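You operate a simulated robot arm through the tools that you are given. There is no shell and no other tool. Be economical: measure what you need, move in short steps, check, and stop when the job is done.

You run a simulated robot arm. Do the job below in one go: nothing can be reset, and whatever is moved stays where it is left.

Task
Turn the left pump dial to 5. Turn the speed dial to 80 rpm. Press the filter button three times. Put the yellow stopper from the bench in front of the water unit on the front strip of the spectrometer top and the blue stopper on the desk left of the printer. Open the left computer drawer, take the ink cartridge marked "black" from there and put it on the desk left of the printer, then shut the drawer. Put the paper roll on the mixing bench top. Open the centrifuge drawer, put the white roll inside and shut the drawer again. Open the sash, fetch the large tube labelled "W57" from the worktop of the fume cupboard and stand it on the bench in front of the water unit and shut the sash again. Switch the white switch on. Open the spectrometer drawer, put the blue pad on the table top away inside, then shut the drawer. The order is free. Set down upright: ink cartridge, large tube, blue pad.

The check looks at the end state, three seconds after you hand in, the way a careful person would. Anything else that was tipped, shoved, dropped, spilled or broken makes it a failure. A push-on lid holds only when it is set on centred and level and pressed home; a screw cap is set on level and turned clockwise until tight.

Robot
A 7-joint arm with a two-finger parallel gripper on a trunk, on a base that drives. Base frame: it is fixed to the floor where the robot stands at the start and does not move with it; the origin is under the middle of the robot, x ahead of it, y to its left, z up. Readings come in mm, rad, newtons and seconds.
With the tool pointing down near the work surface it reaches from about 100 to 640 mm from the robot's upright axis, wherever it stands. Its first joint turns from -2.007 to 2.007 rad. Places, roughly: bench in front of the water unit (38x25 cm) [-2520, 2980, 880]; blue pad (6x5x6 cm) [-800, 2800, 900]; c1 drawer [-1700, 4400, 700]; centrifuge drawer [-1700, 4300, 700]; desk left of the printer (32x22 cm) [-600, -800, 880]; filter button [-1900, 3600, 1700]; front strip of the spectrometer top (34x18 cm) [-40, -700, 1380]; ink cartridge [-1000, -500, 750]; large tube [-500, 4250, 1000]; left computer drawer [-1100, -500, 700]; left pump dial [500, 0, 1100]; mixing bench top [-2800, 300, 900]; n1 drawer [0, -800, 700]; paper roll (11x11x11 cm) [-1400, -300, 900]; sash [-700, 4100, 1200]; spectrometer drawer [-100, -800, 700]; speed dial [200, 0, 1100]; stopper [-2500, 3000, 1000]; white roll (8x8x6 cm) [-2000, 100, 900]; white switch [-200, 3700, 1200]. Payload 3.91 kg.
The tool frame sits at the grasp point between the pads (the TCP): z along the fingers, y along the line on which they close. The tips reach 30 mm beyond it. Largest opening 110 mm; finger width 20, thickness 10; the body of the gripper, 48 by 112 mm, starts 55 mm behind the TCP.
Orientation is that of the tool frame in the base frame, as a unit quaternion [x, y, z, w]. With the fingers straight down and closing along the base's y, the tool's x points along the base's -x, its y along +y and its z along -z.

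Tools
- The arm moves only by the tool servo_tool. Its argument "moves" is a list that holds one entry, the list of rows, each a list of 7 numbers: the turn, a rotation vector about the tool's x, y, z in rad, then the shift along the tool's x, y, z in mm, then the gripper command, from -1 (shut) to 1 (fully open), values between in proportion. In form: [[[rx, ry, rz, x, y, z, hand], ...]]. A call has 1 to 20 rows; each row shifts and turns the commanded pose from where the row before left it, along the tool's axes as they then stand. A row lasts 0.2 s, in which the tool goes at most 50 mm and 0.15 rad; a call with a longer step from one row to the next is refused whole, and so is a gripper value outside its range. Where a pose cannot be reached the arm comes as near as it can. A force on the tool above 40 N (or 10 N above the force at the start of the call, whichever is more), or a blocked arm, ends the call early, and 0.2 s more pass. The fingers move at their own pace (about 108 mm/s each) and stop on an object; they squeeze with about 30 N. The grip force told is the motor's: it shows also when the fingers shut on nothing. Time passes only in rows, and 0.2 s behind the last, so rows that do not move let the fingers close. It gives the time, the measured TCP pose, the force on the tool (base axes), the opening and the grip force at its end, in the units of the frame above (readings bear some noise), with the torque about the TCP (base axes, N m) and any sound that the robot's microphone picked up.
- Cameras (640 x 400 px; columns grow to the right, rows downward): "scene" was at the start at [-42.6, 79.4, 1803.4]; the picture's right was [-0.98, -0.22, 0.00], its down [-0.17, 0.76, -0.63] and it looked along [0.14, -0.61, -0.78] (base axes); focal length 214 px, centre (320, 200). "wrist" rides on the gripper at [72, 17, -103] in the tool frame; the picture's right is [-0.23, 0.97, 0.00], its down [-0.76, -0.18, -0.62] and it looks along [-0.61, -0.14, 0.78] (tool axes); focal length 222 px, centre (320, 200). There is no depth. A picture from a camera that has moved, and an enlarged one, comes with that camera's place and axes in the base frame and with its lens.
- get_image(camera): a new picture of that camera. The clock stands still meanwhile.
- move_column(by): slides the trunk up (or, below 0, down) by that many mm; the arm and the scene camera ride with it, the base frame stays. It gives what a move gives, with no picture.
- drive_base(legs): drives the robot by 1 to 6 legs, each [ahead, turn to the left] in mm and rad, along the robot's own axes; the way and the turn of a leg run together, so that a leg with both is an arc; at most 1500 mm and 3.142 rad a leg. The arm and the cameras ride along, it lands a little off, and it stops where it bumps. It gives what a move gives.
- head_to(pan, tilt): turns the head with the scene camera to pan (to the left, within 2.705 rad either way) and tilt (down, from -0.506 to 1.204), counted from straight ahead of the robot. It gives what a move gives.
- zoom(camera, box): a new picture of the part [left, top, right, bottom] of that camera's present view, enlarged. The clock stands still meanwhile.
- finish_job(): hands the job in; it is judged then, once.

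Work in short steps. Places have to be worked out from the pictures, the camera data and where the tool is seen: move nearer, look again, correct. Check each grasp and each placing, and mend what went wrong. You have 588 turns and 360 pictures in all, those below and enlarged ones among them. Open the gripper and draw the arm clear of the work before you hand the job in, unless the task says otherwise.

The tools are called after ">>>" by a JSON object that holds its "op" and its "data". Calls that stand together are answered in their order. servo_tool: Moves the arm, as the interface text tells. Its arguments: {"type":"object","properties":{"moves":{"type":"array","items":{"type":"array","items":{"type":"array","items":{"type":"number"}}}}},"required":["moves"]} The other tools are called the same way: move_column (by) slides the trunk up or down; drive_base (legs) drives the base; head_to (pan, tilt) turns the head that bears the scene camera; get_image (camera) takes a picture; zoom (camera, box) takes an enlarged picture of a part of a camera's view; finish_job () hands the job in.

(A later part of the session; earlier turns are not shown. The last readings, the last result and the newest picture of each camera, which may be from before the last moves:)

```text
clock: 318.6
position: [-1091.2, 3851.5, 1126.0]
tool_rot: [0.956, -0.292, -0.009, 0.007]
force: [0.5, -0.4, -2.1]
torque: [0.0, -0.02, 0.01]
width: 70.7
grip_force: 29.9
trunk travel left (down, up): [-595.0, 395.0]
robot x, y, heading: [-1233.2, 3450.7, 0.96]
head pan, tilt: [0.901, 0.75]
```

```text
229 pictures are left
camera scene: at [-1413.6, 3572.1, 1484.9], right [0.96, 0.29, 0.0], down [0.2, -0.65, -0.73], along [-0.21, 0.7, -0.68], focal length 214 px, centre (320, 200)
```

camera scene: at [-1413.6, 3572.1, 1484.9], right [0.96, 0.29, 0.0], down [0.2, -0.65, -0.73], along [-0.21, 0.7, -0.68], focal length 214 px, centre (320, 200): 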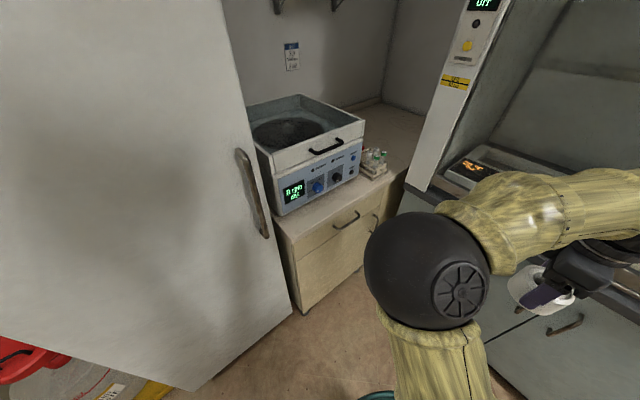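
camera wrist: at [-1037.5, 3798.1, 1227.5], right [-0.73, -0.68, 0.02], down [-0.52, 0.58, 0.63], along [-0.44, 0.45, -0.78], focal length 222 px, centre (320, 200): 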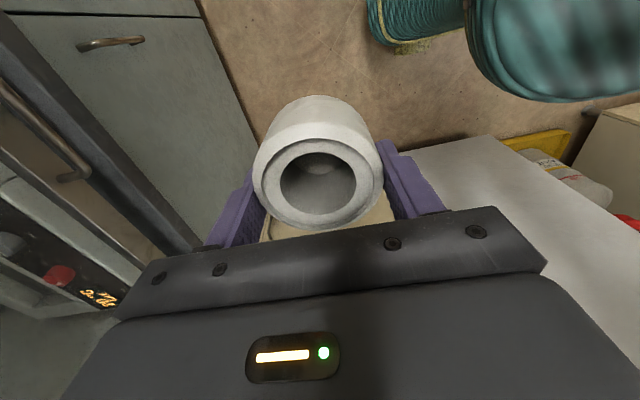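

The drawer handle is at ≈(-1480,4225,772). Since I need a free hand to open it, I park the roll on the table first: target ≈(-923,2488).

>>> {"op": "drive_base", "data": {"legs": [[0, -2.706], [677, 0], [0, 1.141]]}}

>>> {"op": "head_to", "data": {"pan": -0.3, "tilt": 0.7}}

>>> {"op": "get_image", "data": {"camera": "scene"}}

>>> {"op": "get_image", "data": {"camera": "wrist"}}

```text
clock: 336.4
position: [-953.7, 2650.0, 1126.1]
tool_rot: [-0.47, 0.883, 0.01, 0.001]
force: [0.1, 0.7, -0.4]
torque: [0.0, 0.03, -0.04]
width: 70.4
grip_force: 30.0
trunk travel left (down, up): [-595.0, 395.0]
robot x, y, heading: [-1347.2, 2792.9, -0.611]
head pan, tilt: [0.901, 0.75]
```

```text
clock: 337.8
position: [-952.9, 2651.1, 1124.7]
tool_rot: [-0.47, 0.883, 0.01, 0.0]
force: [-0.5, -0.1, -0.6]
torque: [0.0, 0.0, -0.01]
width: 70.2
grip_force: 29.7
trunk travel left (down, up): [-595.0, 395.0]
robot x, y, heading: [-1346.9, 2792.1, -0.615]
head pan, tilt: [-0.3, 0.7]
```

```text
228 pictures are left
camera scene: at [-1259.9, 2882.9, 1489.1], right [-0.79, -0.61, 0.0], down [-0.4, 0.51, -0.76], along [0.47, -0.6, -0.64], focal length 214 px, centre (320, 200)
```

scene: 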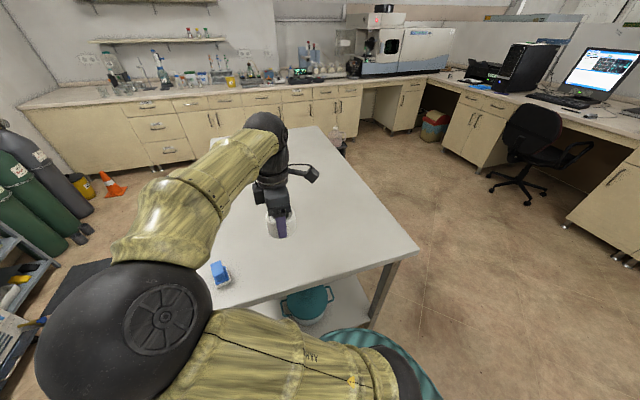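

```text
227 pictures are left
camera wrist: at [-1005.8, 2598.0, 1227.5], right [-0.68, 0.73, 0.02], down [0.58, 0.52, 0.63], along [0.45, 0.44, -0.78], focal length 222 px, centre (320, 200)
```

wrist: 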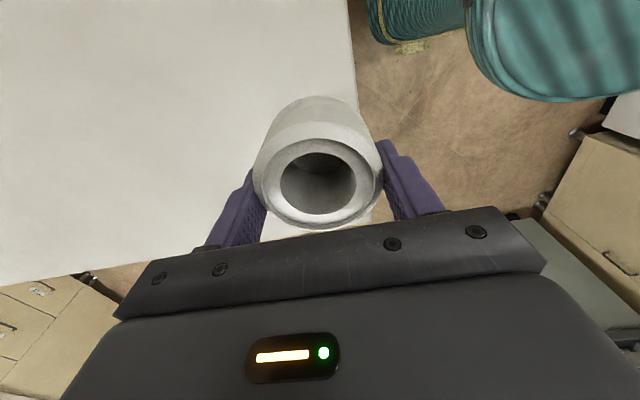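

Move 120 mm further over the table, then lower to contact.

>>> {"op": "servo_tool", "data": {"moves": [[[0, 0, 0, 0, -40, 0, 0], [0, 0, 0, 0, -40, 0, 0], [0, 0, 0, 0, -40, 0, 0], [0, 0, 0, 0, 0, 40, 0], [0, 0, 0, 0, 0, 40, 0], [0, 0, 0, 0, 0, 40, 0], [0, 0, 0, 0, 0, 40, 0], [0, 0, 0, 0, 0, 0, 0]]]}}

>>> {"op": "get_image", "data": {"camera": "scene"}}

```text
clock: 339.6
position: [-855.2, 2586.3, 964.3]
tool_rot: [-0.469, 0.883, 0.01, 0.001]
force: [-0.2, -0.2, -1.2]
torque: [0.02, 0.03, 0.0]
width: 70.1
grip_force: 29.8
trunk travel left (down, up): [-595.0, 395.0]
robot x, y, heading: [-1350.8, 2790.5, -0.615]
head pan, tilt: [-0.3, 0.7]
```

```text
226 pictures are left
camera scene: at [-1259.8, 2882.7, 1489.1], right [-0.79, -0.61, 0.0], down [-0.4, 0.51, -0.76], along [0.47, -0.6, -0.64], focal length 214 px, centre (320, 200)
```

scene: 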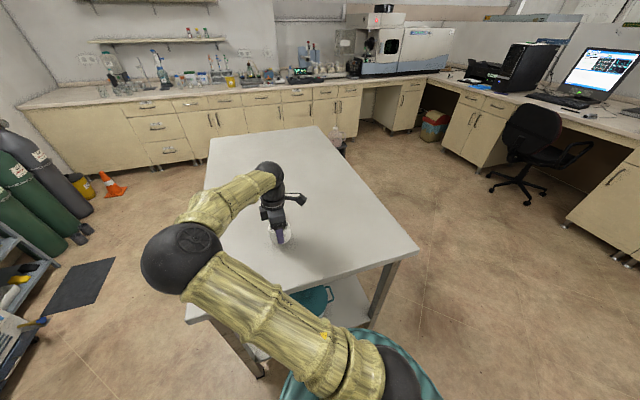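

>>> {"op": "servo_tool", "data": {"moves": [[[0, 0, 0, 0, 0, 12, 0], [0, 0, 0, 0, 0, 8, 0], [0, 0, 0, 0, 0, 5, 0], [0, 0, 0, 0, 0, 0, 0]]]}}

```text
clock: 340.6
position: [-855.8, 2586.6, 938.3]
tool_rot: [-0.47, 0.883, 0.01, 0.001]
force: [-0.5, -0.4, -0.8]
torque: [-0.01, -0.03, 0.02]
width: 70.2
grip_force: 29.9
trunk travel left (down, up): [-595.0, 395.0]
robot x, y, heading: [-1350.4, 2789.5, -0.614]
head pan, tilt: [-0.3, 0.7]
```

>>> {"op": "servo_tool", "data": {"moves": [[[0, 0, 0, 0, 0, 5, 0], [0, 0, 0, 0, 0, 4, 0], [0, 0, 0, 0, 0, 3, 0], [0, 0, 0, 0, 0, 0, 0]]]}}

```text
clock: 341.6
position: [-856.7, 2586.3, 926.1]
tool_rot: [-0.47, 0.883, 0.009, 0.001]
force: [0.4, 1.0, 2.6]
torque: [-0.09, -0.13, 0.04]
width: 69.9
grip_force: 30.1
trunk travel left (down, up): [-595.0, 395.0]
robot x, y, heading: [-1351.6, 2786.3, -0.608]
head pan, tilt: [-0.3, 0.7]
```

Just touching the table. Release and rise.

>>> {"op": "servo_tool", "data": {"moves": [[[0, 0, 0, 0, 0, 0, 0.5], [0, 0, 0, 0, 0, 0, 0.8], [0, 0, 0, 0, 0, -30, 0.8], [0, 0, 0, 0, 0, -40, 0.8], [0, 0, 0, 0, 0, -40, 0.8], [0, 0, 0, 0, 0, -40, 0.8], [0, 0, 0, 0, 40, -20, 0.8], [0, 0, 0, 0, 40, 0, 0.8], [0, 0, 0, 0, 40, 0, 0.8]]]}}

>>> {"op": "get_image", "data": {"camera": "wrist"}}

>>> {"op": "get_image", "data": {"camera": "scene"}}

```text
clock: 343.6
position: [-956.0, 2651.8, 1099.6]
tool_rot: [-0.469, 0.883, 0.01, 0.0]
force: [0.0, 0.0, 0.3]
torque: [0.0, 0.03, -0.01]
width: 99.1
grip_force: 0.0
trunk travel left (down, up): [-595.0, 395.0]
robot x, y, heading: [-1350.8, 2789.4, -0.614]
head pan, tilt: [-0.3, 0.7]
```

```text
225 pictures are left
camera wrist: at [-1007.1, 2599.0, 1201.1], right [-0.68, 0.73, 0.02], down [0.58, 0.52, 0.63], along [0.45, 0.44, -0.78], focal length 222 px, centre (320, 200)
```

wrist: 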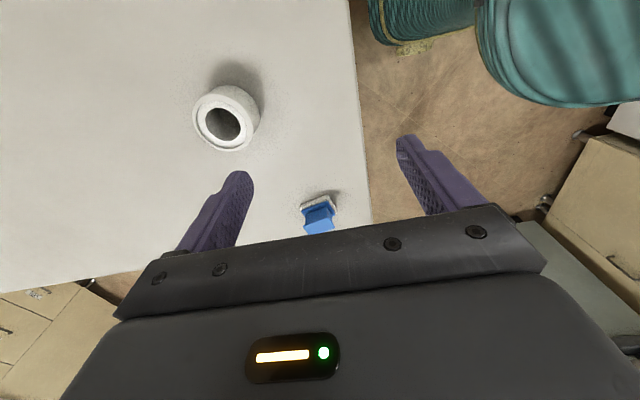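

```text
224 pictures are left
camera scene: at [-1260.2, 2883.2, 1489.1], right [-0.79, -0.61, 0.0], down [-0.39, 0.51, -0.77], along [0.47, -0.6, -0.64], focal length 214 px, centre (320, 200)
```

scene: 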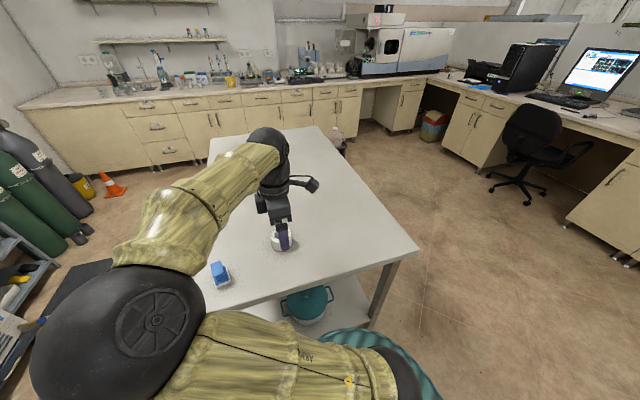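

Roll parked on the table. Now I reverse-drive to the centrifuge cabinet and turn to face it.

>>> {"op": "drive_base", "data": {"legs": [[0, -1.277], [-1090, 0], [0, -1.815]]}}

>>> {"op": "head_to", "data": {"pan": -0.1, "tilt": 0.8}}

>>> {"op": "get_image", "data": {"camera": "scene"}}

```text
clock: 353.9
position: [-1055.2, 3328.2, 1099.1]
tool_rot: [0.148, 0.989, 0.008, 0.007]
force: [0.2, -0.2, 0.1]
torque: [-0.01, -0.03, -0.05]
width: 98.9
grip_force: 0.1
trunk travel left (down, up): [-595.0, 395.0]
robot x, y, heading: [-1038.4, 3750.0, -1.882]
head pan, tilt: [-0.3, 0.7]
stopped in leg 2: the robot was blocked; the commanded pose is now the measured one
```

```text
clock: 354.7
position: [-1056.5, 3329.1, 1099.5]
tool_rot: [0.147, 0.989, 0.007, 0.008]
force: [-0.5, 0.5, -0.1]
torque: [0.0, 0.01, -0.04]
width: 99.1
grip_force: 0.1
trunk travel left (down, up): [-595.0, 395.0]
robot x, y, heading: [-1044.4, 3750.9, -1.886]
head pan, tilt: [-0.099, 0.799]
```

```text
223 pictures are left
camera scene: at [-907.0, 3685.7, 1480.9], right [-0.92, 0.4, 0.0], down [0.29, 0.66, -0.7], along [-0.28, -0.64, -0.72], focal length 214 px, centre (320, 200)
```

scene: 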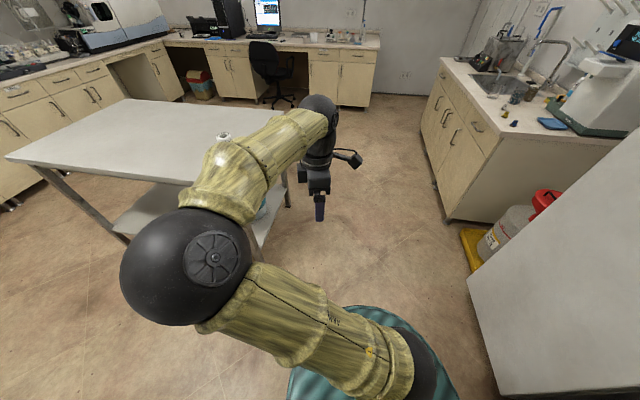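

The rear of the base is long (~550 mm) and touched the cupboard base. I pull forward and manoeuvre to face the cabinet at the right lateral position.

>>> {"op": "drive_base", "data": {"legs": [[150, 0], [0, -1.215], [-400, 0], [0, -0.6], [200, 0]]}}

>>> {"op": "get_image", "data": {"camera": "scene"}}

```text
clock: 362.7
position: [-1198.4, 3490.2, 1098.2]
tool_rot: [0.687, 0.726, 0.002, 0.01]
force: [0.0, -0.1, 0.2]
torque: [-0.02, -0.02, -0.02]
width: 99.0
grip_force: 0.0
trunk travel left (down, up): [-595.0, 395.0]
robot x, y, heading: [-795.8, 3617.8, -3.111]
head pan, tilt: [-0.099, 0.799]
stopped in leg 3: the robot was blocked; the commanded pose is now the measured one
```

```text
222 pictures are left
camera scene: at [-813.4, 3472.3, 1480.8], right [0.07, 1.0, 0.0], down [0.72, -0.05, -0.7], along [-0.7, 0.05, -0.72], focal length 214 px, centre (320, 200)
```

scene: 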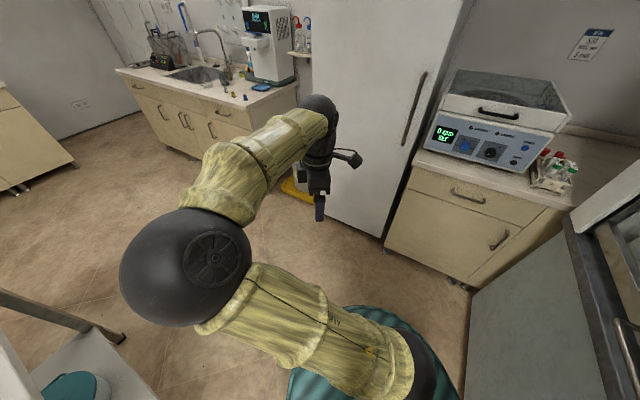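

>>> {"op": "drive_base", "data": {"legs": [[0, -0.6]]}}

>>> {"op": "get_image", "data": {"camera": "scene"}}

```text
clock: 365.4
position: [-1200.3, 3738.9, 1099.4]
tool_rot: [0.872, 0.489, -0.001, 0.01]
force: [-0.3, -0.9, 0.1]
torque: [0.02, -0.04, 0.0]
width: 99.0
grip_force: 0.1
trunk travel left (down, up): [-595.0, 395.0]
robot x, y, heading: [-800.9, 3618.0, 2.567]
head pan, tilt: [-0.099, 0.799]
```

```text
221 pictures are left
camera scene: at [-892.8, 3506.9, 1480.8], right [0.62, 0.78, 0.0], down [0.56, -0.45, -0.7], along [-0.55, 0.43, -0.72], focal length 214 px, centre (320, 200)
```

scene: 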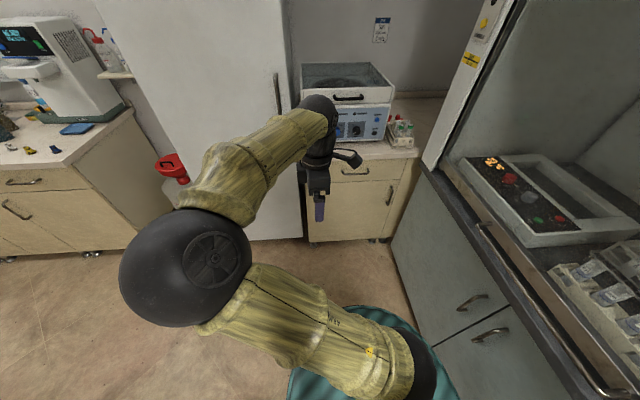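

Facing the cabinet squarely; handle ≈(-1481,4212,772): 894 ahead, 130 right. I pitch the tool horizontal (fingers vertical), shift right, and lower the trunk.

>>> {"op": "servo_tool", "data": {"moves": [[[0.143, 0, 0, 20, 0, 0, 0], [0.143, 0, 0, 20, 0, 0, 0], [0.143, 0, 0, 20, 0, 0, 0], [0.143, 0, 0, 20, 0, 0, 0], [0.143, 0, 0, 20, 0, 0, 0], [0.143, 0, 0, 20, 0, 0, 0], [0.143, 0, 0, 20, 0, 0, 0], [0.143, 0, 0, 20, 0, 0, 0], [0.143, 0, 0, 20, 0, 0, 0], [0.143, 0, 0, 20, 0, 0, 0], [0.141, 0, 0, 20, 0, 0, 0], [0, 0, 0, 20, 0, 0, 0]]]}}

>>> {"op": "move_column", "data": {"by": -250}}

>>> {"op": "move_column", "data": {"by": -200}}

>>> {"op": "get_image", "data": {"camera": "scene"}}

>>> {"op": "get_image", "data": {"camera": "wrist"}}

```text
clock: 368.0
position: [-1109.8, 3994.8, 1151.2]
tool_rot: [0.623, 0.345, -0.348, -0.61]
force: [0.3, 0.2, 1.1]
torque: [0.01, -0.01, -0.05]
width: 55.0
grip_force: 0.0
out of reach, approached as far as the arm can: row 7, 8, 9, 10, 11
trunk travel left (down, up): [-595.0, 395.0]
robot x, y, heading: [-799.0, 3616.2, 2.568]
head pan, tilt: [-0.099, 0.799]
```

```text
clock: 370.6
position: [-1110.7, 3995.1, 903.3]
tool_rot: [0.624, 0.345, -0.347, -0.609]
force: [-0.2, -0.5, -0.3]
torque: [0.01, -0.04, 0.03]
width: 54.8
grip_force: 0.0
trunk travel left (down, up): [-345.0, 645.0]
robot x, y, heading: [-800.8, 3615.5, 2.576]
head pan, tilt: [-0.099, 0.799]
```

```text
clock: 372.8
position: [-1109.9, 3993.7, 701.5]
tool_rot: [0.625, 0.344, -0.346, -0.609]
force: [0.1, 0.4, 0.1]
torque: [0.02, -0.03, -0.01]
width: 54.9
grip_force: 0.0
trunk travel left (down, up): [-145.0, 845.0]
robot x, y, heading: [-798.7, 3617.4, 2.569]
head pan, tilt: [-0.099, 0.799]
```

```text
220 pictures are left
camera scene: at [-892.7, 3506.9, 1030.9], right [0.62, 0.78, 0.0], down [0.56, -0.45, -0.7], along [-0.55, 0.43, -0.72], focal length 214 px, centre (320, 200)
```

scene: 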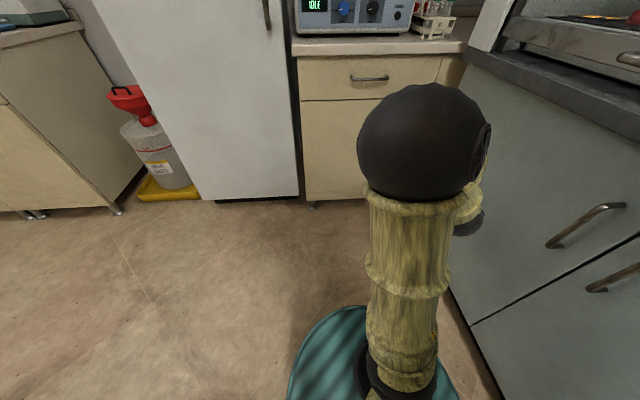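

```text
219 pictures are left
camera wrist: at [-982.3, 4002.7, 685.6], right [-0.11, -0.21, -0.97], down [0.13, -0.97, 0.2], along [-0.98, -0.11, 0.14], focal length 222 px, centre (320, 200)
```

wrist: 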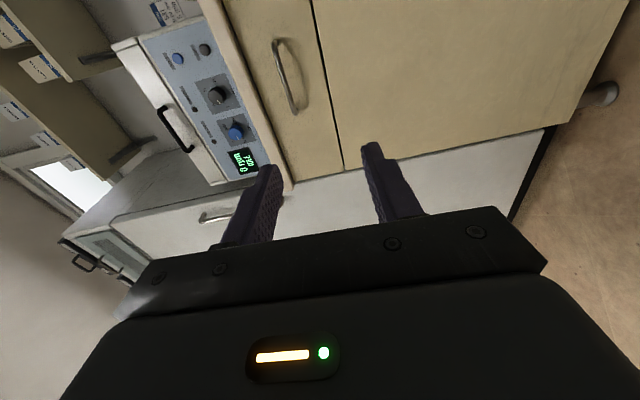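

Handle ≈(-1496,4231,770): straight ahead 452 mm, 70 mm up. I raise the tool and drive 340 mm forward.

>>> {"op": "servo_tool", "data": {"moves": [[[0, 0, 0, 0, -35, 0, 0], [0, 0, 0, 0, -35, 0, 0], [0, 0, 0, 0, 0, 0, 0]]]}}

>>> {"op": "drive_base", "data": {"legs": [[340, 0]]}}

>>> {"op": "get_image", "data": {"camera": "wrist"}}

>>> {"op": "get_image", "data": {"camera": "scene"}}

```text
clock: 373.6
position: [-1110.8, 3995.5, 773.2]
tool_rot: [0.624, 0.345, -0.347, -0.609]
force: [0.2, 0.7, 0.2]
torque: [0.03, -0.02, -0.02]
width: 55.4
grip_force: 0.0
trunk travel left (down, up): [-145.0, 845.0]
robot x, y, heading: [-796.8, 3618.6, 2.572]
head pan, tilt: [-0.099, 0.799]
```

```text
clock: 376.1
position: [-1398.2, 4182.4, 772.6]
tool_rot: [0.625, 0.344, -0.346, -0.61]
force: [-0.5, -0.6, 0.8]
torque: [-0.02, 0.01, 0.01]
width: 55.0
grip_force: 0.0
trunk travel left (down, up): [-145.0, 845.0]
robot x, y, heading: [-1088.2, 3804.2, 2.57]
head pan, tilt: [-0.099, 0.799]
```

```text
218 pictures are left
camera wrist: at [-1270.5, 4190.6, 756.3], right [-0.11, -0.21, -0.97], down [0.13, -0.97, 0.2], along [-0.99, -0.11, 0.14], focal length 222 px, centre (320, 200)
```

wrist: 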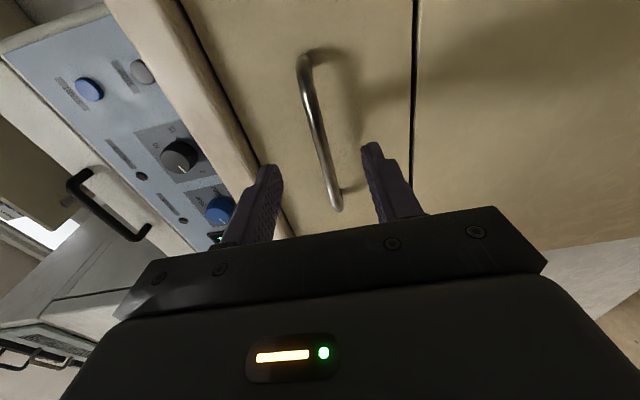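

```text
217 pictures are left
camera scene: at [-1182.0, 3693.3, 1030.9], right [0.62, 0.78, 0.0], down [0.56, -0.45, -0.7], along [-0.54, 0.43, -0.72], focal length 214 px, centre (320, 200)
```

scene: 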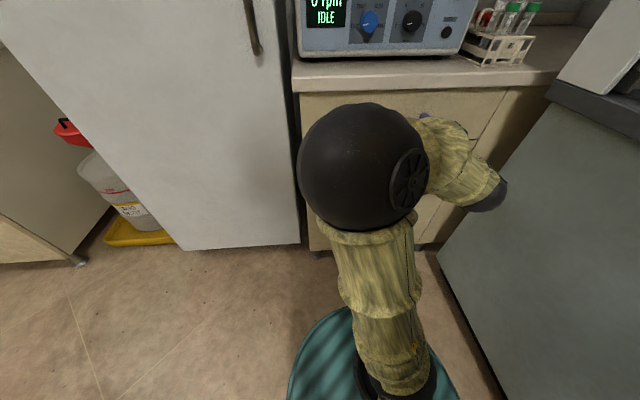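

Bar is aligned with the fingers. Advance 98 mm and grip.

>>> {"op": "servo_tool", "data": {"moves": [[[0, 0, 0, 0, 0, 25, 0], [0, 0, 0, 0, 0, 25, 0], [0, 0, 0, 0, 0, 25, 0], [0, 0, 0, 0, 0, 20, 0], [0, 0, 0, 0, 0, 0, 0]]]}}

>>> {"op": "get_image", "data": {"camera": "wrist"}}

```text
clock: 376.9
position: [-1458.6, 4220.7, 770.4]
tool_rot: [0.624, 0.344, -0.347, -0.611]
force: [10.6, -14.7, 1.7]
torque: [0.55, 0.37, 0.03]
width: 55.3
grip_force: 0.8
trunk travel left (down, up): [-145.0, 845.0]
robot x, y, heading: [-1087.5, 3803.8, 2.57]
head pan, tilt: [-0.099, 0.799]
stopped in row 4: the force on the tool passed its limit at 80 N (the readings are from after the stop); the commanded pose is now the measured one
```

```text
216 pictures are left
camera wrist: at [-1331.2, 4229.7, 754.6], right [-0.11, -0.21, -0.97], down [0.13, -0.97, 0.2], along [-0.98, -0.11, 0.14], focal length 222 px, centre (320, 200)
```

wrist: 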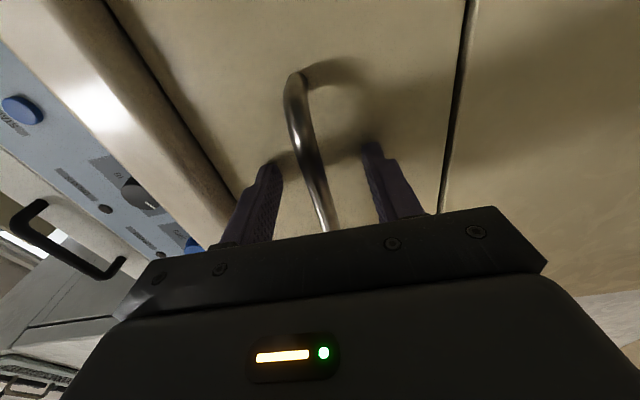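

Fingertips reached the drawer face with the bar in between. Ease back 4 mm and close.

>>> {"op": "servo_tool", "data": {"moves": [[[0, 0, 0, 0, 0, -5, 0], [0, 0, 0, 0, 0, 0, -1], [0, 0, 0, 0, 0, 0, -1], [0, 0, 0, 0, 0, 0, -1], [0, 0, 0, 0, 0, 0, -1]]]}}

>>> {"op": "drive_base", "data": {"legs": [[-130, 0]]}}

```text
clock: 378.1
position: [-1456.0, 4219.6, 771.3]
tool_rot: [0.623, 0.344, -0.346, -0.611]
force: [-2.2, 2.2, 8.0]
torque: [0.58, -0.45, 0.11]
width: 11.2
grip_force: 45.0
trunk travel left (down, up): [-145.0, 845.0]
robot x, y, heading: [-1089.6, 3804.0, 2.568]
head pan, tilt: [-0.099, 0.799]
```

```text
clock: 379.6
position: [-1348.2, 4147.8, 772.0]
tool_rot: [0.623, 0.345, -0.348, -0.61]
force: [-12.3, -16.7, 9.9]
torque: [0.42, -0.32, 0.62]
width: 11.2
grip_force: 45.0
trunk travel left (down, up): [-145.0, 845.0]
robot x, y, heading: [-977.8, 3731.7, 2.57]
head pan, tilt: [-0.099, 0.799]
```

Gripped and moving freely; I pull another 130 mm.

>>> {"op": "drive_base", "data": {"legs": [[-140, 0]]}}

>>> {"op": "servo_tool", "data": {"moves": [[[0, 0, 0, 0, 0, 0, 0], [0, 0, 0, 0, 0, 0, 0], [0, 0, 0, 0, 0, 0, 0]]]}}

>>> {"op": "drive_base", "data": {"legs": [[-150, 0]]}}

>>> {"op": "move_column", "data": {"by": 400}}

>>> {"op": "get_image", "data": {"camera": "scene"}}

```text
clock: 381.0
position: [-1232.8, 4069.5, 771.4]
tool_rot: [0.622, 0.349, -0.348, -0.609]
force: [-15.9, -22.8, 6.9]
torque: [0.34, -0.33, 0.41]
width: 11.3
grip_force: 44.9
trunk travel left (down, up): [-145.0, 845.0]
robot x, y, heading: [-861.5, 3654.8, 2.568]
head pan, tilt: [-0.099, 0.799]
```

```text
clock: 381.8
position: [-1231.2, 4071.8, 770.5]
tool_rot: [0.623, 0.348, -0.349, -0.608]
force: [0.2, 0.2, 0.1]
torque: [0.0, -0.01, 0.03]
width: 54.8
grip_force: 0.1
trunk travel left (down, up): [-145.0, 845.0]
robot x, y, heading: [-859.8, 3654.9, 2.564]
head pan, tilt: [-0.099, 0.799]
```

```text
clock: 383.3
position: [-1106.5, 3990.4, 770.9]
tool_rot: [0.622, 0.348, -0.35, -0.609]
force: [-0.4, -0.4, -0.2]
torque: [0.01, -0.05, 0.02]
width: 55.2
grip_force: 0.1
trunk travel left (down, up): [-145.0, 845.0]
robot x, y, heading: [-736.4, 3574.0, 2.568]
head pan, tilt: [-0.099, 0.799]
```

```text
clock: 387.1
position: [-1106.1, 3989.7, 1170.5]
tool_rot: [0.622, 0.348, -0.35, -0.608]
force: [0.4, -0.4, 0.0]
torque: [0.05, 0.05, -0.02]
width: 54.8
grip_force: 0.1
trunk travel left (down, up): [-545.0, 445.0]
robot x, y, heading: [-735.2, 3575.9, 2.569]
head pan, tilt: [-0.099, 0.799]
```

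```text
215 pictures are left
camera scene: at [-829.6, 3465.3, 1430.8], right [0.62, 0.78, 0.0], down [0.56, -0.45, -0.7], along [-0.55, 0.43, -0.72], focal length 214 px, centre (320, 200)
```

scene: 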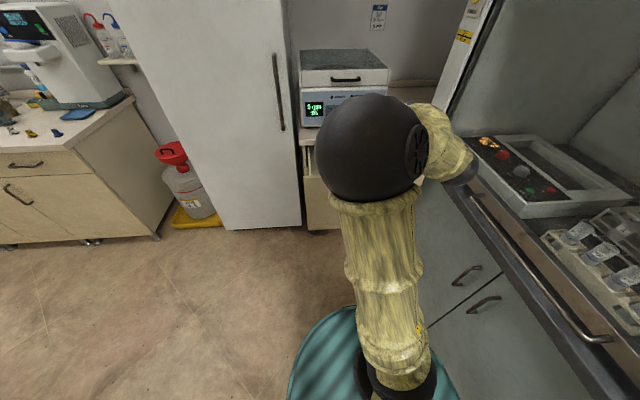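

Drawer is open. I pitch the tool down, retract, and drive to the table's near side to fetch the roll.

>>> {"op": "servo_tool", "data": {"moves": [[[-0.143, 0, 0, -15, 0, 0, 0.8], [-0.143, 0, 0, -15, 0, 0, 0.8], [-0.143, 0, 0, -15, 0, 0, 0.8], [-0.143, 0, 0, -15, 0, 0, 0.8], [-0.143, 0, 0, -15, 0, 0, 0.8], [-0.143, 0, 0, -15, 0, 0, 0.8], [-0.143, 0, 0, -15, 0, 0, 0.8], [-0.143, 0, 0, -15, 0, 0, 0.8], [-0.143, 0, 0, -15, 0, 0, 0.8], [-0.143, 0, 0, -15, 0, 0, 0.8], [-0.141, 0, 0, 0, 0, 0, 0.8], [0, 0, 0, 0, 40, 0, 0.8], [0, 0, 0, 0, 40, 0, 0.8], [0, 0, 0, 0, 40, 0, 0.8], [0, 0, 0, 0, 40, 0, 0.8]]]}}

>>> {"op": "drive_base", "data": {"legs": [[0, -0.8], [-350, 0], [0, 2.38]]}}

>>> {"op": "head_to", "data": {"pan": 0.1, "tilt": 0.8}}

>>> {"op": "get_image", "data": {"camera": "scene"}}

>>> {"op": "get_image", "data": {"camera": "wrist"}}

```text
clock: 390.3
position: [-1045.5, 3778.7, 1176.1]
tool_rot: [0.87, 0.494, -0.002, 0.009]
force: [-0.8, 0.1, 0.7]
torque: [0.03, -0.01, 0.01]
width: 99.0
grip_force: 0.1
trunk travel left (down, up): [-545.0, 445.0]
robot x, y, heading: [-734.6, 3574.8, 2.568]
head pan, tilt: [-0.099, 0.799]
```

```text
clock: 395.4
position: [-754.6, 3694.5, 1175.1]
tool_rot: [0.994, 0.112, -0.005, 0.008]
force: [-0.2, -0.4, 0.0]
torque: [0.01, 0.04, 0.02]
width: 99.4
grip_force: 0.1
trunk travel left (down, up): [-545.0, 445.0]
robot x, y, heading: [-685.3, 3324.3, 1.76]
head pan, tilt: [-0.099, 0.799]
stopped in leg 2: the robot was blocked; the commanded pose is now the measured one
```

```text
clock: 396.1
position: [-754.8, 3694.2, 1175.4]
tool_rot: [0.994, 0.112, -0.007, 0.008]
force: [-0.4, 0.1, 0.1]
torque: [0.01, 0.01, 0.02]
width: 99.2
grip_force: 0.1
trunk travel left (down, up): [-545.0, 445.0]
robot x, y, heading: [-684.4, 3330.3, 1.761]
head pan, tilt: [0.099, 0.799]
```

```text
214 pictures are left
camera scene: at [-846.7, 3318.7, 1430.8], right [0.96, 0.28, 0.0], down [0.2, -0.69, -0.7], along [-0.2, 0.67, -0.72], focal length 214 px, centre (320, 200)
```

scene: 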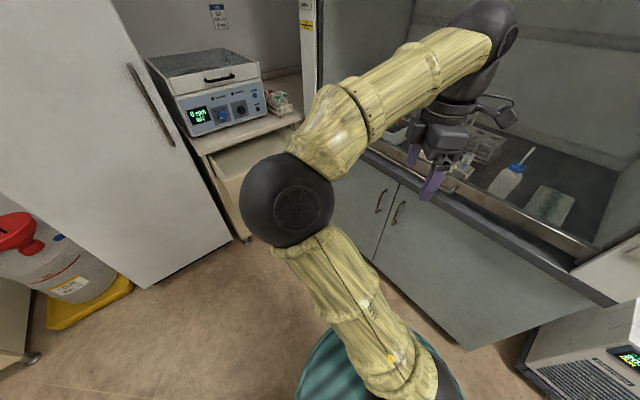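

```text
213 pictures are left
camera wrist: at [-677.9, 3696.2, 1277.4], right [0.0, -1.0, 0.02], down [-0.78, 0.01, 0.63], along [-0.63, -0.01, -0.78], focal length 222 px, centre (320, 200)
```

wrist: 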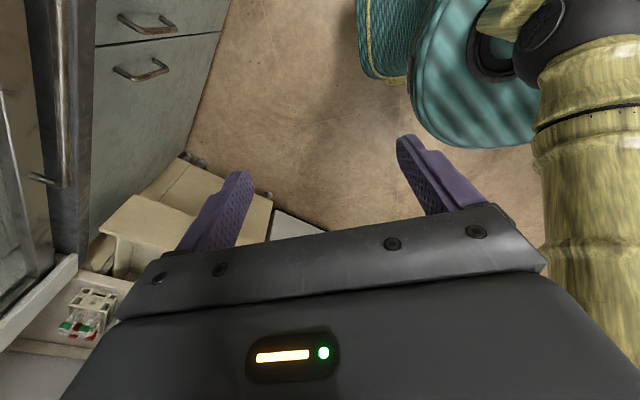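

Rear touched the table; I pull forward slightly, then turn to face the table.

>>> {"op": "drive_base", "data": {"legs": [[50, 0], [0, 2.39]]}}

>>> {"op": "get_image", "data": {"camera": "scene"}}

```text
clock: 405.4
position: [-890.4, 3059.4, 1175.8]
tool_rot: [0.253, 0.967, 0.005, 0.007]
force: [0.9, 0.5, 0.3]
torque: [-0.02, 0.01, 0.02]
width: 99.0
grip_force: 0.0
trunk travel left (down, up): [-545.0, 445.0]
robot x, y, heading: [-696.1, 3380.1, -2.112]
head pan, tilt: [0.099, 0.799]
```

```text
212 pictures are left
camera scene: at [-567.9, 3277.7, 1430.8], right [-0.9, 0.43, 0.0], down [0.31, 0.65, -0.7], along [-0.3, -0.63, -0.72], focal length 214 px, centre (320, 200)
```

scene: 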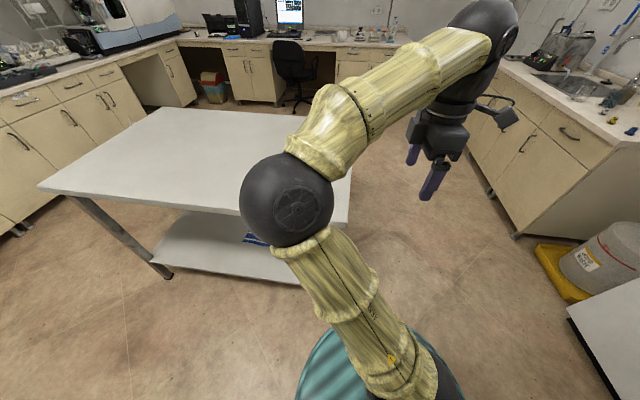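

I go round to the table's other side, where I placed the roll.

>>> {"op": "drive_base", "data": {"legs": [[0, -0.326], [768, 0], [0, 1.83]]}}

>>> {"op": "get_image", "data": {"camera": "wrist"}}

>>> {"op": "get_image", "data": {"camera": "scene"}}

```text
clock: 418.0
position: [-982.3, 2667.3, 1175.3]
tool_rot: [-0.47, 0.883, 0.009, 0.001]
force: [-0.2, -0.4, 0.0]
torque: [0.02, 0.03, 0.02]
width: 99.0
grip_force: 0.1
trunk travel left (down, up): [-545.0, 445.0]
robot x, y, heading: [-1286.8, 2884.3, -0.63]
head pan, tilt: [0.099, 0.799]
```

```text
211 pictures are left
camera wrist: at [-1034.9, 2614.7, 1277.4], right [-0.68, 0.73, 0.02], down [0.58, 0.52, 0.63], along [0.45, 0.44, -0.78], focal length 222 px, centre (320, 200)
```

wrist: 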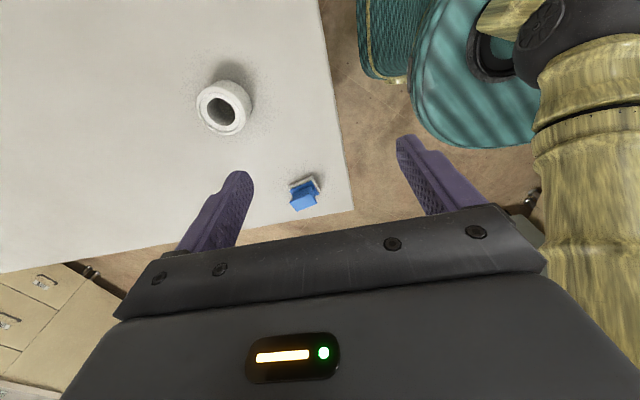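

```text
210 pictures are left
camera scene: at [-1172.2, 3005.0, 1430.8], right [-0.5, -0.86, 0.0], down [-0.62, 0.36, -0.7], along [0.6, -0.35, -0.72], focal length 214 px, centre (320, 200)
```

scene: 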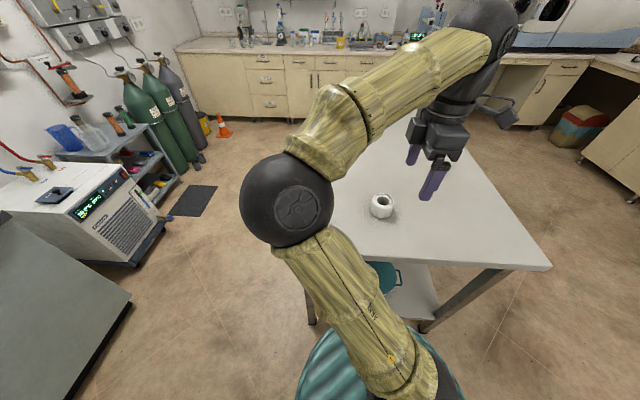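

Roll ≈(-859,2585) as left. Move above and descend to grasp.

>>> {"op": "servo_tool", "data": {"moves": [[[0, 0, 0, -1, -37, 0, 0.8], [0, 0, 0, -1, -37, 0, 0.8], [0, 0, 0, 0, -37, 0, 0.8], [0, 0, 0, 0, -37, 0, 0.8], [0, 0, 0, 0, 0, 45, 0.8], [0, 0, 0, 0, 0, 45, 0.8], [0, 0, 0, 0, 0, 45, 0.8], [0, 0, 0, 0, 0, 45, 0.8], [0, 0, 0, 0, 0, 0, 0.8]]]}}

>>> {"op": "get_image", "data": {"camera": "wrist"}}

```text
clock: 420.0
position: [-858.1, 2589.5, 992.4]
tool_rot: [-0.471, 0.882, 0.011, 0.002]
force: [-0.7, -0.2, -0.2]
torque: [-0.01, 0.04, -0.02]
width: 98.9
grip_force: 0.1
trunk travel left (down, up): [-545.0, 445.0]
robot x, y, heading: [-1285.6, 2883.5, -0.633]
head pan, tilt: [0.099, 0.799]
```

```text
209 pictures are left
camera wrist: at [-911.4, 2537.4, 1094.0], right [-0.68, 0.73, 0.02], down [0.58, 0.52, 0.63], along [0.45, 0.44, -0.78], focal length 222 px, centre (320, 200)
```

wrist: 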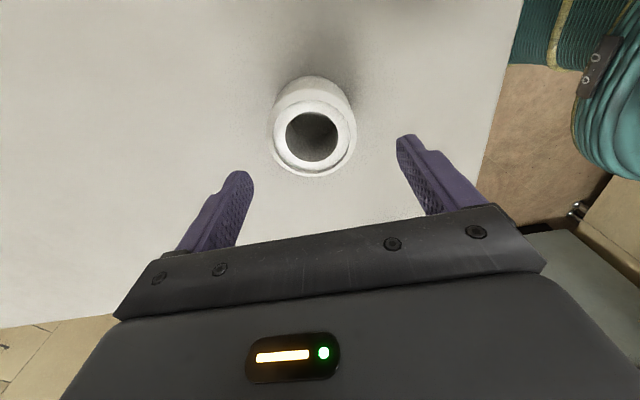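

>>> {"op": "servo_tool", "data": {"moves": [[[0, 0, 0, 1, -4.5, 0, 0.8], [0, 0, 0, 0, 0, 30, 0.8], [0, 0, 0, 0, 0, 30, 0.8], [0, 0, 0, 0, 0, 6, 0.8], [0, 0, 0, 0, 0, 0, 0.3], [0, 0, 0, 0, 0, 0, 0.1], [0, 0, 0, 0, 0, 0, 0.1]]]}}

>>> {"op": "servo_tool", "data": {"moves": [[[0, 0, 0, 0, 0, -20, 0.1], [0, 0, 0, 0, 0, -40, 0.1], [0, 0, 0, 0, 0, -40, 0.1], [0, 0, 0, 0, 0, -40, 0.1], [0, 0, 0, 0, 0, -40, 0.1], [0, 0, 0, 0, 40, -20, 0.1], [0, 0, 0, 0, 40, 0, 0.1], [0, 0, 0, 0, 40, 0, 0.1], [0, 0, 0, 0, 30, 0, 0.1]]]}}

>>> {"op": "get_image", "data": {"camera": "wrist"}}

```text
clock: 421.6
position: [-857.1, 2587.2, 927.1]
tool_rot: [-0.47, 0.883, 0.01, 0.001]
force: [-0.5, -0.1, -0.7]
torque: [0.02, -0.01, -0.05]
width: 70.0
grip_force: 29.9
trunk travel left (down, up): [-545.0, 445.0]
robot x, y, heading: [-1290.6, 2885.1, -0.628]
head pan, tilt: [0.099, 0.799]
```

```text
clock: 423.6
position: [-980.5, 2667.3, 1128.6]
tool_rot: [-0.47, 0.882, 0.009, 0.002]
force: [0.1, -0.3, -0.3]
torque: [0.02, -0.05, -0.01]
width: 69.9
grip_force: 30.1
trunk travel left (down, up): [-545.0, 445.0]
robot x, y, heading: [-1281.5, 2884.6, -0.625]
head pan, tilt: [0.099, 0.799]
```

```text
208 pictures are left
camera wrist: at [-1033.3, 2615.8, 1230.4], right [-0.68, 0.73, 0.02], down [0.58, 0.52, 0.63], along [0.45, 0.44, -0.78], focal length 222 px, centre (320, 200)
```

wrist: 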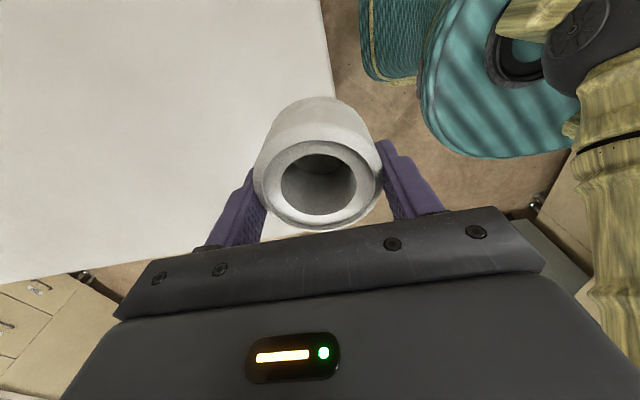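

White roll in hand. I drive back to the open centrifuge drawer.

>>> {"op": "drive_base", "data": {"legs": [[0, 1.631], [830, 0], [0, 1.571], [200, 0]]}}

>>> {"op": "get_image", "data": {"camera": "wrist"}}

>>> {"op": "get_image", "data": {"camera": "scene"}}

```text
clock: 441.4
position: [-1322.2, 3888.7, 1127.9]
tool_rot: [0.869, 0.495, -0.001, 0.009]
force: [0.1, -0.1, -1.5]
torque: [-0.01, 0.02, 0.01]
width: 69.6
grip_force: 30.4
trunk travel left (down, up): [-545.0, 445.0]
robot x, y, heading: [-1006.6, 3687.3, 2.568]
head pan, tilt: [0.099, 0.799]
```

```text
207 pictures are left
camera wrist: at [-1269.3, 3945.0, 1230.3], right [0.72, -0.69, 0.02], down [-0.54, -0.55, 0.63], along [-0.43, -0.46, -0.78], focal length 222 px, centre (320, 200)
```

wrist: 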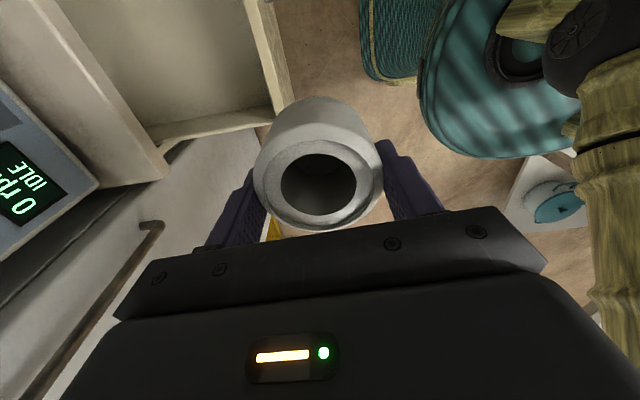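

```text
206 pictures are left
camera scene: at [-1109.9, 3564.6, 1430.8], right [0.46, 0.89, 0.0], down [0.64, -0.33, -0.7], along [-0.62, 0.32, -0.72], focal length 214 px, centre (320, 200)
```

scene: 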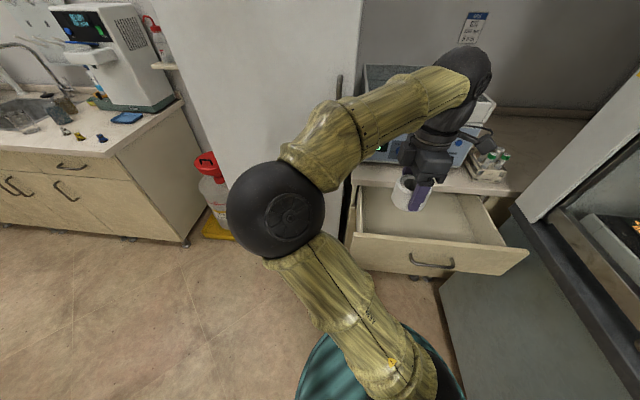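

I move over the open drawer's interior (≈(-1360,4138)), then lower the trunk 200 mm.

>>> {"op": "servo_tool", "data": {"moves": [[[0, 0, 0, 35, -28, 0, 0.1], [0, 0, 0, 35, -28, 0, 0.1], [0, 0, 0, 35, -28, 0, 0.1], [0, 0, 0, 35, -28, 0, 0.1], [0, 0, 0, 35, -28, 0, 0.1], [0, 0, 0, 20, -20, 0, 0.1], [0, 0, 0, 0, 0, 0, 0.1]]]}}

>>> {"op": "get_image", "data": {"camera": "wrist"}}

>>> {"op": "get_image", "data": {"camera": "scene"}}

```text
clock: 443.0
position: [-1359.5, 4140.4, 1124.2]
tool_rot: [0.869, 0.495, -0.002, 0.009]
force: [-0.5, -0.2, -0.9]
torque: [-0.02, 0.04, 0.03]
width: 69.7
grip_force: 30.6
trunk travel left (down, up): [-545.0, 445.0]
robot x, y, heading: [-1009.2, 3687.9, 2.567]
head pan, tilt: [0.099, 0.799]
```

```text
205 pictures are left
camera wrist: at [-1307.9, 4195.5, 1226.0], right [0.72, -0.69, 0.02], down [-0.54, -0.55, 0.63], along [-0.43, -0.47, -0.78], focal length 222 px, centre (320, 200)
```

wrist: 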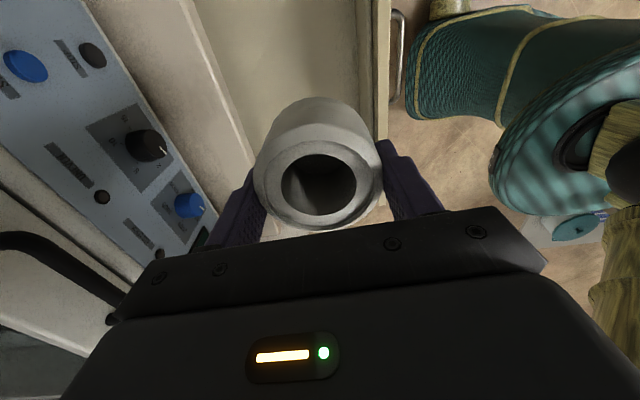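

```text
204 pictures are left
camera scene: at [-1110.0, 3564.9, 1430.9], right [0.46, 0.89, 0.0], down [0.64, -0.33, -0.7], along [-0.62, 0.32, -0.72], focal length 214 px, centre (320, 200)
```

scene: 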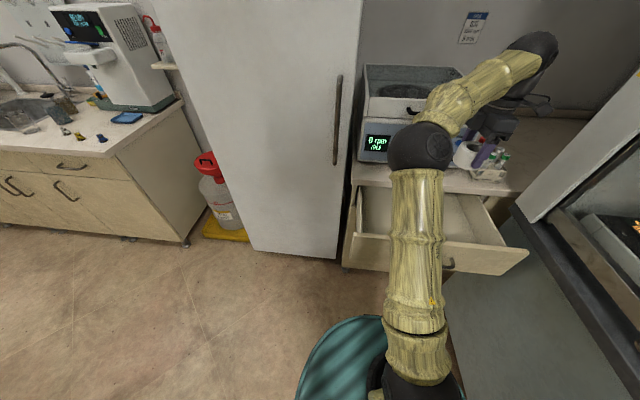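

Roll will land between front panel and counter. Lower the trunk and then descend.

>>> {"op": "move_column", "data": {"by": -250}}

>>> {"op": "get_image", "data": {"camera": "wrist"}}

```text
clock: 445.6
position: [-1360.2, 4138.4, 873.5]
tool_rot: [0.868, 0.496, -0.002, 0.009]
force: [-0.4, -0.2, -1.5]
torque: [-0.02, -0.01, -0.02]
width: 70.0
grip_force: 29.9
trunk travel left (down, up): [-295.0, 695.0]
robot x, y, heading: [-1006.9, 3687.6, 2.569]
head pan, tilt: [0.099, 0.799]
```

```text
203 pictures are left
camera wrist: at [-1307.6, 4195.1, 976.1], right [0.72, -0.69, 0.02], down [-0.54, -0.55, 0.63], along [-0.43, -0.46, -0.78], focal length 222 px, centre (320, 200)
```

wrist: 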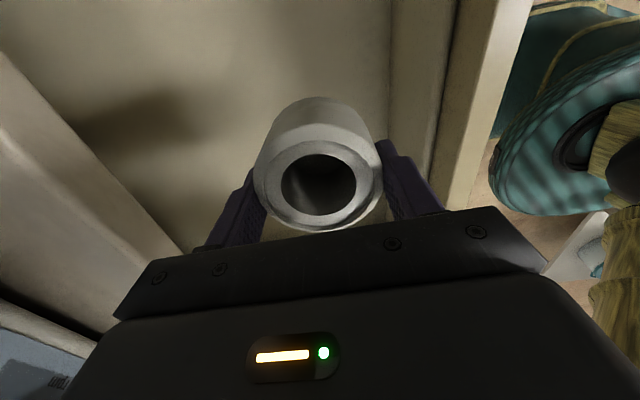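

>>> {"op": "servo_tool", "data": {"moves": [[[0, 0, 0, 0, -15, 35, 0.1], [0, 0, 0, 0, 0, 35, 0.1], [0, 0, 0, 0, 0, 25, 0.1], [0, 0, 0, 0, 0, 8, 0.1], [0, 0, 0, 0, 0, 6, 0.1], [0, 0, 0, 0, 0, 0, 0.1]]]}}

```text
clock: 447.0
position: [-1372.9, 4145.2, 766.0]
tool_rot: [0.868, 0.496, -0.002, 0.009]
force: [0.7, 0.4, -1.1]
torque: [-0.01, 0.0, 0.0]
width: 69.7
grip_force: 29.8
trunk travel left (down, up): [-295.0, 695.0]
robot x, y, heading: [-1008.3, 3687.9, 2.572]
head pan, tilt: [0.099, 0.799]
```

>>> {"op": "servo_tool", "data": {"moves": [[[0, 0, 0, 0, 0, 5, 0.1], [0, 0, 0, 0, 0, 4, 0.1], [0, 0, 0, 0, 0, 3, 0.1], [0, 0, 0, 0, 0, 0, 0.1]]]}}

```text
clock: 448.0
position: [-1372.8, 4143.8, 752.6]
tool_rot: [0.868, 0.496, -0.002, 0.01]
force: [0.3, 1.1, -0.8]
torque: [-0.02, 0.03, 0.01]
width: 69.7
grip_force: 29.7
trunk travel left (down, up): [-295.0, 695.0]
robot x, y, heading: [-1007.4, 3690.7, 2.571]
head pan, tilt: [0.099, 0.799]
```

>>> {"op": "servo_tool", "data": {"moves": [[[0, 0, 0, 0, 0, 4, 0.1], [0, 0, 0, 0, 0, 4, 0.1], [0, 0, 0, 0, 0, 4, 0.1], [0, 0, 0, 0, 0, 0, 0.1]]]}}

>>> {"op": "get_image", "data": {"camera": "wrist"}}

```text
clock: 449.0
position: [-1371.2, 4143.3, 745.4]
tool_rot: [0.869, 0.495, -0.002, 0.007]
force: [-0.1, -0.9, 28.8]
torque: [0.42, 0.38, 0.1]
width: 70.1
grip_force: 30.0
trunk travel left (down, up): [-295.0, 695.0]
robot x, y, heading: [-1002.9, 3688.5, 2.567]
head pan, tilt: [0.099, 0.799]
```

```text
202 pictures are left
camera wrist: at [-1318.4, 4199.2, 846.6], right [0.72, -0.69, 0.01], down [-0.54, -0.56, 0.63], along [-0.43, -0.46, -0.78], focal length 222 px, centre (320, 200)
```

wrist: 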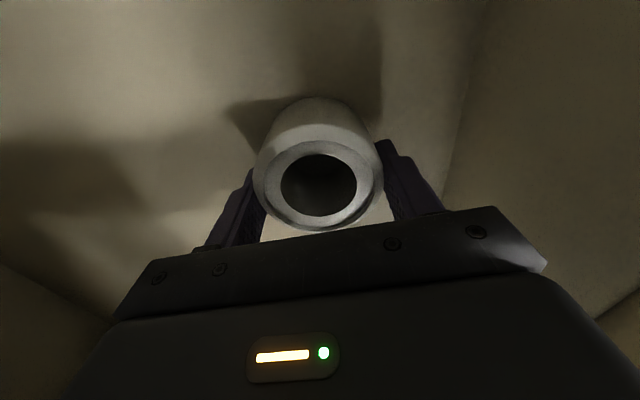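

Contact with the drawer floor. Release and rise.

>>> {"op": "servo_tool", "data": {"moves": [[[0, 0, 0, 0, 0, -2, 0.6], [0, 0, 0, 0, 0, 0, 0.6], [0, 0, 0, 0, 0, -30, 0.6], [0, 0, 0, 0, 0, -40, 0.6], [0, 0, 0, 0, 0, -40, 0.6], [0, 0, 0, 0, 0, -40, 0.6], [0, 0, 0, 0, 0, -40, 0.6]]]}}

>>> {"op": "get_image", "data": {"camera": "wrist"}}

```text
clock: 450.6
position: [-1372.5, 4146.9, 934.9]
tool_rot: [0.869, 0.495, -0.002, 0.009]
force: [-0.2, 0.2, -0.5]
torque: [0.06, -0.01, -0.02]
width: 87.8
grip_force: 0.1
trunk travel left (down, up): [-295.0, 695.0]
robot x, y, heading: [-1006.0, 3686.9, 2.569]
head pan, tilt: [0.099, 0.799]
```

```text
201 pictures are left
camera wrist: at [-1320.2, 4202.8, 1035.7], right [0.72, -0.69, 0.02], down [-0.54, -0.55, 0.63], along [-0.43, -0.46, -0.78], focal length 222 px, centre (320, 200)
```

wrist: 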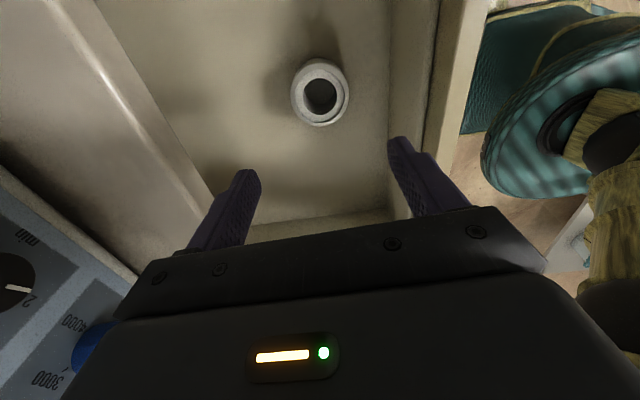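

Roll is inside. Now retract, back off and pitch the closed gripper to push the drawer shut.

>>> {"op": "servo_tool", "data": {"moves": [[[0, 0, 0, -20, 35, -10, -1], [0, 0, 0, -20, 35, 0, -1], [0, 0, 0, -10, 35, 0, -1], [0, 0, 0, -10, 35, 0, -1]]]}}

>>> {"op": "drive_base", "data": {"legs": [[-230, 0]]}}

>>> {"op": "servo_tool", "data": {"moves": [[[0.143, 0, 0, 0, 0, 0, -1], [0.143, 0, 0, 0, 0, 0, -1], [0.143, 0, 0, 0, 0, 0, -1], [0.143, 0, 0, 0, 0, 0, -1], [0.143, 0, 0, 0, 0, 0, -1], [0.143, 0, 0, 0, 0, 0, -1], [0.143, 0, 0, 0, 0, 0, -1], [0.143, 0, 0, 0, 0, 0, -1], [0.143, 0, 0, 0, 0, 0, -1], [0.143, 0, 0, 0, 0, 0, -1], [0.141, 0, 0, 0, 0, 0, -1], [0, 0, 0, 0, 0, 0, -1]]]}}

>>> {"op": "get_image", "data": {"camera": "scene"}}

```text
clock: 451.6
position: [-1284.4, 4024.3, 944.8]
tool_rot: [0.869, 0.495, -0.002, 0.009]
force: [0.2, 0.3, 0.1]
torque: [-0.03, -0.01, 0.0]
width: 0.0
grip_force: 30.4
trunk travel left (down, up): [-295.0, 695.0]
robot x, y, heading: [-1003.2, 3688.8, 2.569]
head pan, tilt: [0.099, 0.799]
```

```text
clock: 453.5
position: [-1091.7, 3900.0, 945.0]
tool_rot: [0.868, 0.496, -0.002, 0.009]
force: [0.4, -0.6, 0.1]
torque: [0.02, 0.02, 0.0]
width: 0.0
grip_force: 30.1
trunk travel left (down, up): [-295.0, 695.0]
robot x, y, heading: [-815.2, 3559.8, 2.569]
head pan, tilt: [0.099, 0.799]
```

```text
clock: 456.1
position: [-1091.6, 3899.9, 945.3]
tool_rot: [0.62, 0.35, -0.353, -0.607]
force: [0.3, 0.4, 0.5]
torque: [0.02, 0.01, -0.03]
width: 0.0
grip_force: 29.8
trunk travel left (down, up): [-295.0, 695.0]
robot x, y, heading: [-813.5, 3565.3, 2.571]
head pan, tilt: [0.099, 0.799]
```

```text
200 pictures are left
camera scene: at [-916.5, 3440.5, 1180.9], right [0.45, 0.89, 0.0], down [0.64, -0.32, -0.7], along [-0.62, 0.32, -0.72], focal length 214 px, centre (320, 200)
```

scene: 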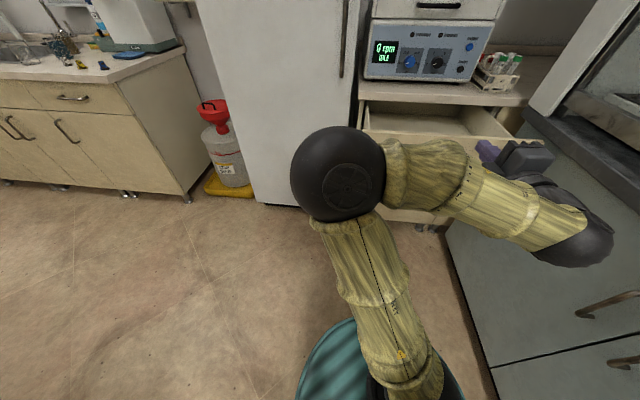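

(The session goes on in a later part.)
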